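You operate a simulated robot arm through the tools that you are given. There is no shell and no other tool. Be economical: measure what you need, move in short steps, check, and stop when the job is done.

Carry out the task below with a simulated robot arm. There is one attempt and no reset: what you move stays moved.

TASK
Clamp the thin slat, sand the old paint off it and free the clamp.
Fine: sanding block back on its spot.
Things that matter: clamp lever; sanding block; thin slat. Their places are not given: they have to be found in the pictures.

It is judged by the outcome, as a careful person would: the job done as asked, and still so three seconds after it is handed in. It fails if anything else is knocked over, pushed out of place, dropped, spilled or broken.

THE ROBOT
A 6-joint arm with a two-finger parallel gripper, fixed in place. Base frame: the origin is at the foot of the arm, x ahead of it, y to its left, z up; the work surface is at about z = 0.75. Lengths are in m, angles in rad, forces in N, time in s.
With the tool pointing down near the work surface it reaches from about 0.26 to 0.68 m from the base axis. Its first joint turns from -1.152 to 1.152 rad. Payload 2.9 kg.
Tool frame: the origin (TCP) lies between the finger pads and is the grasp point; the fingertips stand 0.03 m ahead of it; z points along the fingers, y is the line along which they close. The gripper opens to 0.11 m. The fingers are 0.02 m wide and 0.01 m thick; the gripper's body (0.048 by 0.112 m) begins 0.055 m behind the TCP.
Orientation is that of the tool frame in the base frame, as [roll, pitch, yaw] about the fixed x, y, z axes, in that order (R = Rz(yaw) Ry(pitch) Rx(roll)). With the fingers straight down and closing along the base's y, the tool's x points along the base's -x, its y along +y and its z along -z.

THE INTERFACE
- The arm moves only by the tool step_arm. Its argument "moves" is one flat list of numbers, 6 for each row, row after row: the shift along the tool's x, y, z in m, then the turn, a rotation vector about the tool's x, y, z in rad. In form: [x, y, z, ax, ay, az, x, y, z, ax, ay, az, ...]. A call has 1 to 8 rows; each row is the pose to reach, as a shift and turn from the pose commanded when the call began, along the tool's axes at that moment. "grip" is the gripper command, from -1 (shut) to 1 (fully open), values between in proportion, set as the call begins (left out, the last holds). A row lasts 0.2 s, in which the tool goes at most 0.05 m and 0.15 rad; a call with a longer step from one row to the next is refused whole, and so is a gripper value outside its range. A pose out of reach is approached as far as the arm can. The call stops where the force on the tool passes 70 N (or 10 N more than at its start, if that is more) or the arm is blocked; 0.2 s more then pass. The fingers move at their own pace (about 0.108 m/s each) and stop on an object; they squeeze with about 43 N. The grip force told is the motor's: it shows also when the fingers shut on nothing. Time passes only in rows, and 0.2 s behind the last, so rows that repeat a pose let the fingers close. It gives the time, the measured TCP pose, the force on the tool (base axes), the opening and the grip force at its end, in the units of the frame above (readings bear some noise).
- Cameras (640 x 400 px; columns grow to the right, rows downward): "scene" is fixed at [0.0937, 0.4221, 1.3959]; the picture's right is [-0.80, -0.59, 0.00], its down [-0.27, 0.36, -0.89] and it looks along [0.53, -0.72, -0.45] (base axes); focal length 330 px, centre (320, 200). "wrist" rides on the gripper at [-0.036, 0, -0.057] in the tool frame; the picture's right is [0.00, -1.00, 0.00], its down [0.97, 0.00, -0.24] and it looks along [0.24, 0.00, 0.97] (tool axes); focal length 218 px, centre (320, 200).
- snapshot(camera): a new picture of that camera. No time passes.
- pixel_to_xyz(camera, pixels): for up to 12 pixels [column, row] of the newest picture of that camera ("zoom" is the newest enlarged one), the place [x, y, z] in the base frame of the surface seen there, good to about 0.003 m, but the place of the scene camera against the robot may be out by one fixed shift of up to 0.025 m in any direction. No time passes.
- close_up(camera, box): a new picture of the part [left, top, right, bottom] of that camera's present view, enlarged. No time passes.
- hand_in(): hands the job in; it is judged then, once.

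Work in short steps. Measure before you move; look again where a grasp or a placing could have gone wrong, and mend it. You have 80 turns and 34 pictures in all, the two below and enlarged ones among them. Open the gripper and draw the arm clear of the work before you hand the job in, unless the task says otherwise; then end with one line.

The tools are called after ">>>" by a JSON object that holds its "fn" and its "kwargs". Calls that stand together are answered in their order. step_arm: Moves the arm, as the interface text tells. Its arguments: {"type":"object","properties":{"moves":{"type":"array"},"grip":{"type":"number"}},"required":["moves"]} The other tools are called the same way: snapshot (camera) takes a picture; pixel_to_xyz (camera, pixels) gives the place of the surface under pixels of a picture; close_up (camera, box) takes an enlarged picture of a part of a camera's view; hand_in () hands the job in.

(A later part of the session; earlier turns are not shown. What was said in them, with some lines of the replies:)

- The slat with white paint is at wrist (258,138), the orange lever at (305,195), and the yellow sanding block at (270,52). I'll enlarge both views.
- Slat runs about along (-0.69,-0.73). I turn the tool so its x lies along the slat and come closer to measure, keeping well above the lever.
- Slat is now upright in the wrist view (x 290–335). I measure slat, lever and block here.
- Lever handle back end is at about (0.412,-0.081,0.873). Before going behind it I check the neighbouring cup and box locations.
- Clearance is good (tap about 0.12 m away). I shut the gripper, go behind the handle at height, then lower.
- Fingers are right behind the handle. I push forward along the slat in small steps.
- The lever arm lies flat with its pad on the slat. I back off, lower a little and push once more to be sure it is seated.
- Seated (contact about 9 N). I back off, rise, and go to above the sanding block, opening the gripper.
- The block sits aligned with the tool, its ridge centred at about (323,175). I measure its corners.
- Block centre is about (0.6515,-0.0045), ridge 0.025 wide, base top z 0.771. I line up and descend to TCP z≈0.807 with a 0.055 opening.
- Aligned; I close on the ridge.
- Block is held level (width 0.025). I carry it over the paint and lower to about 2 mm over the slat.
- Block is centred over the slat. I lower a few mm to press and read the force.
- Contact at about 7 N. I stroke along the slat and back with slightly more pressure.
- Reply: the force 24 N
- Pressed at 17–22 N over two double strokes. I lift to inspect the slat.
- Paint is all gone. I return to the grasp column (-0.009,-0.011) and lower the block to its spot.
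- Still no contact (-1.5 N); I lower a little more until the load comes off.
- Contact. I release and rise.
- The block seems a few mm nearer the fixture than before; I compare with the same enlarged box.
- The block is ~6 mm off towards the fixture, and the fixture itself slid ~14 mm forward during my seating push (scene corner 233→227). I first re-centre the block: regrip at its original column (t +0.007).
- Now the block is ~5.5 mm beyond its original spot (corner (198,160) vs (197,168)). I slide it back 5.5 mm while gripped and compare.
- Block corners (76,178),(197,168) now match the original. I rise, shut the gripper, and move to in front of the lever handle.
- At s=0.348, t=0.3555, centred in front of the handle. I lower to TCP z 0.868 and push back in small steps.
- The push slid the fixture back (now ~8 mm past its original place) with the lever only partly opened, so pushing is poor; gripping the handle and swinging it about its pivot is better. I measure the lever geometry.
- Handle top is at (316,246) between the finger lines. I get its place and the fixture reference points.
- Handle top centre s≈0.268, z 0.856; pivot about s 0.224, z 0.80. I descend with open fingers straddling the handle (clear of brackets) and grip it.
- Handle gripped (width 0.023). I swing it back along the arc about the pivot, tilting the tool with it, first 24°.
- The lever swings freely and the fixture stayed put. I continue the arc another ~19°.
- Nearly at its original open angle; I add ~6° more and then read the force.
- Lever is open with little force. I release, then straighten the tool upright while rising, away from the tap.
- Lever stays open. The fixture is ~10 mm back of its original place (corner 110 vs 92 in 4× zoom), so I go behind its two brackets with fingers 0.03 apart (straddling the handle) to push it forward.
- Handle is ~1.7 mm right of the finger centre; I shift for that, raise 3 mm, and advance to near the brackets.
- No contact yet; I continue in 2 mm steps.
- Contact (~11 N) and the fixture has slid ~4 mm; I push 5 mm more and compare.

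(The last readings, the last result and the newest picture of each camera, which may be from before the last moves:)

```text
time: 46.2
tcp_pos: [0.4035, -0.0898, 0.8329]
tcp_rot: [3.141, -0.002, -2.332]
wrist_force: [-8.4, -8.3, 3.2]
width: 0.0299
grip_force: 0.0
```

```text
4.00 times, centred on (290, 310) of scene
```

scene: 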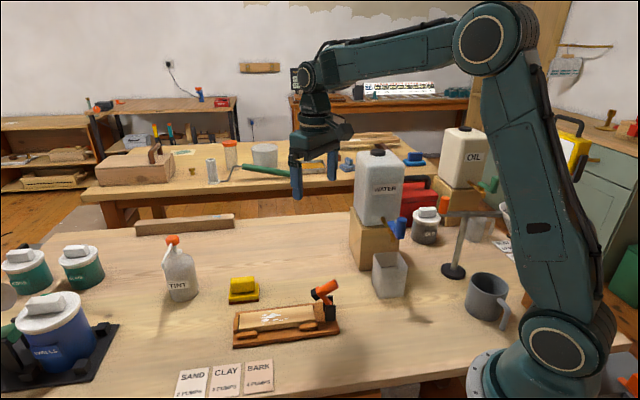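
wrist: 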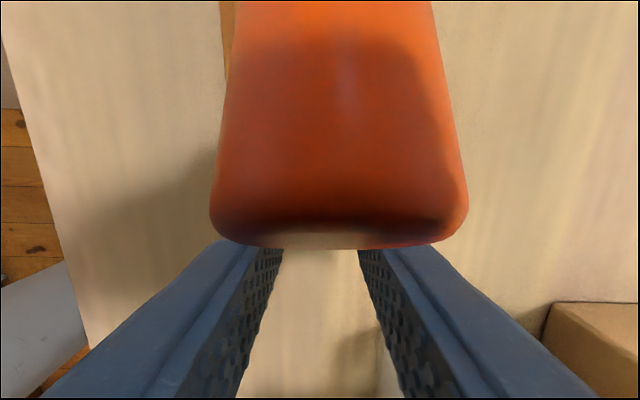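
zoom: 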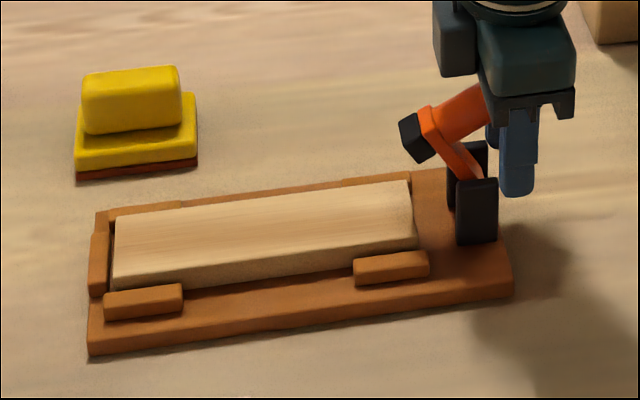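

Fixture is within ~2–3 mm of its original place, lever open, block on its spot. I back straight off and rise clear.

>>> {"fn": "step_arm", "kwargs": {"moves": [0.015, 0, 0, 0, 0, 0, 0.032, 0, 0, 0, 0, 0, 0.032, 0, -0.04, 0, 0, 0, 0.032, 0, -0.08, 0, 0, 0, 0.032, 0, -0.12, 0, 0, 0, 0.032, 0, -0.17, 0, 0, 0, 0.032, 0, -0.21, 0, 0, 0]}}

>>> {"fn": "step_arm", "kwargs": {"moves": [-0.03, 0, -0.02, 0, 0, 0, -0.03, 0, -0.03, 0, 0, 0, -0.03, 0, -0.03, 0, 0, 0], "grip": 1}}

>>> {"fn": "snapshot", "kwargs": {"camera": "scene"}}

```text
time: 47.8
tcp_pos: [0.3808, -0.1143, 1.0424]
tcp_rot: [-3.141, -0.003, -2.332]
wrist_force: [0.5, 0.4, -0.1]
width: 0.0301
grip_force: 0.0
```

```text
time: 48.6
tcp_pos: [0.4014, -0.0897, 1.0738]
tcp_rot: [3.141, -0.002, -2.333]
wrist_force: [-0.2, -0.7, 0.2]
width: 0.11
grip_force: 0.0
```

```text
1 pictures are left
```

scene: 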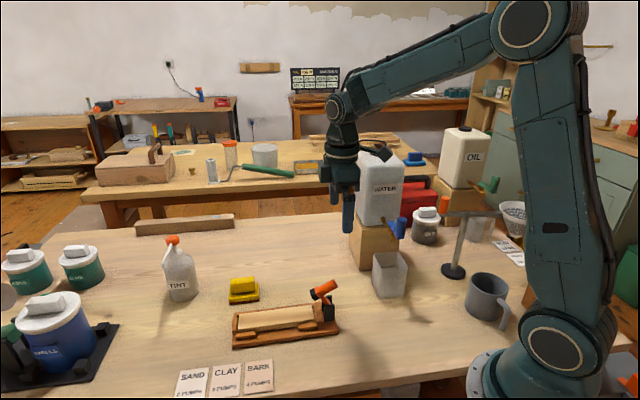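

Everything is in place: lever open, slat clean in its fixture, block on its spot, and nothing else disturbed.

>>> {"fn": "hand_in", "kwargs": {}}

```text
The job is handed in.
```

The slat was clamped and sanded clean, the clamp lever is open again and the sanding block is back on its spot; the clamp fixture slid on the bench while I worked the lever, and I pushed it back to within about 3 mm of where it started.
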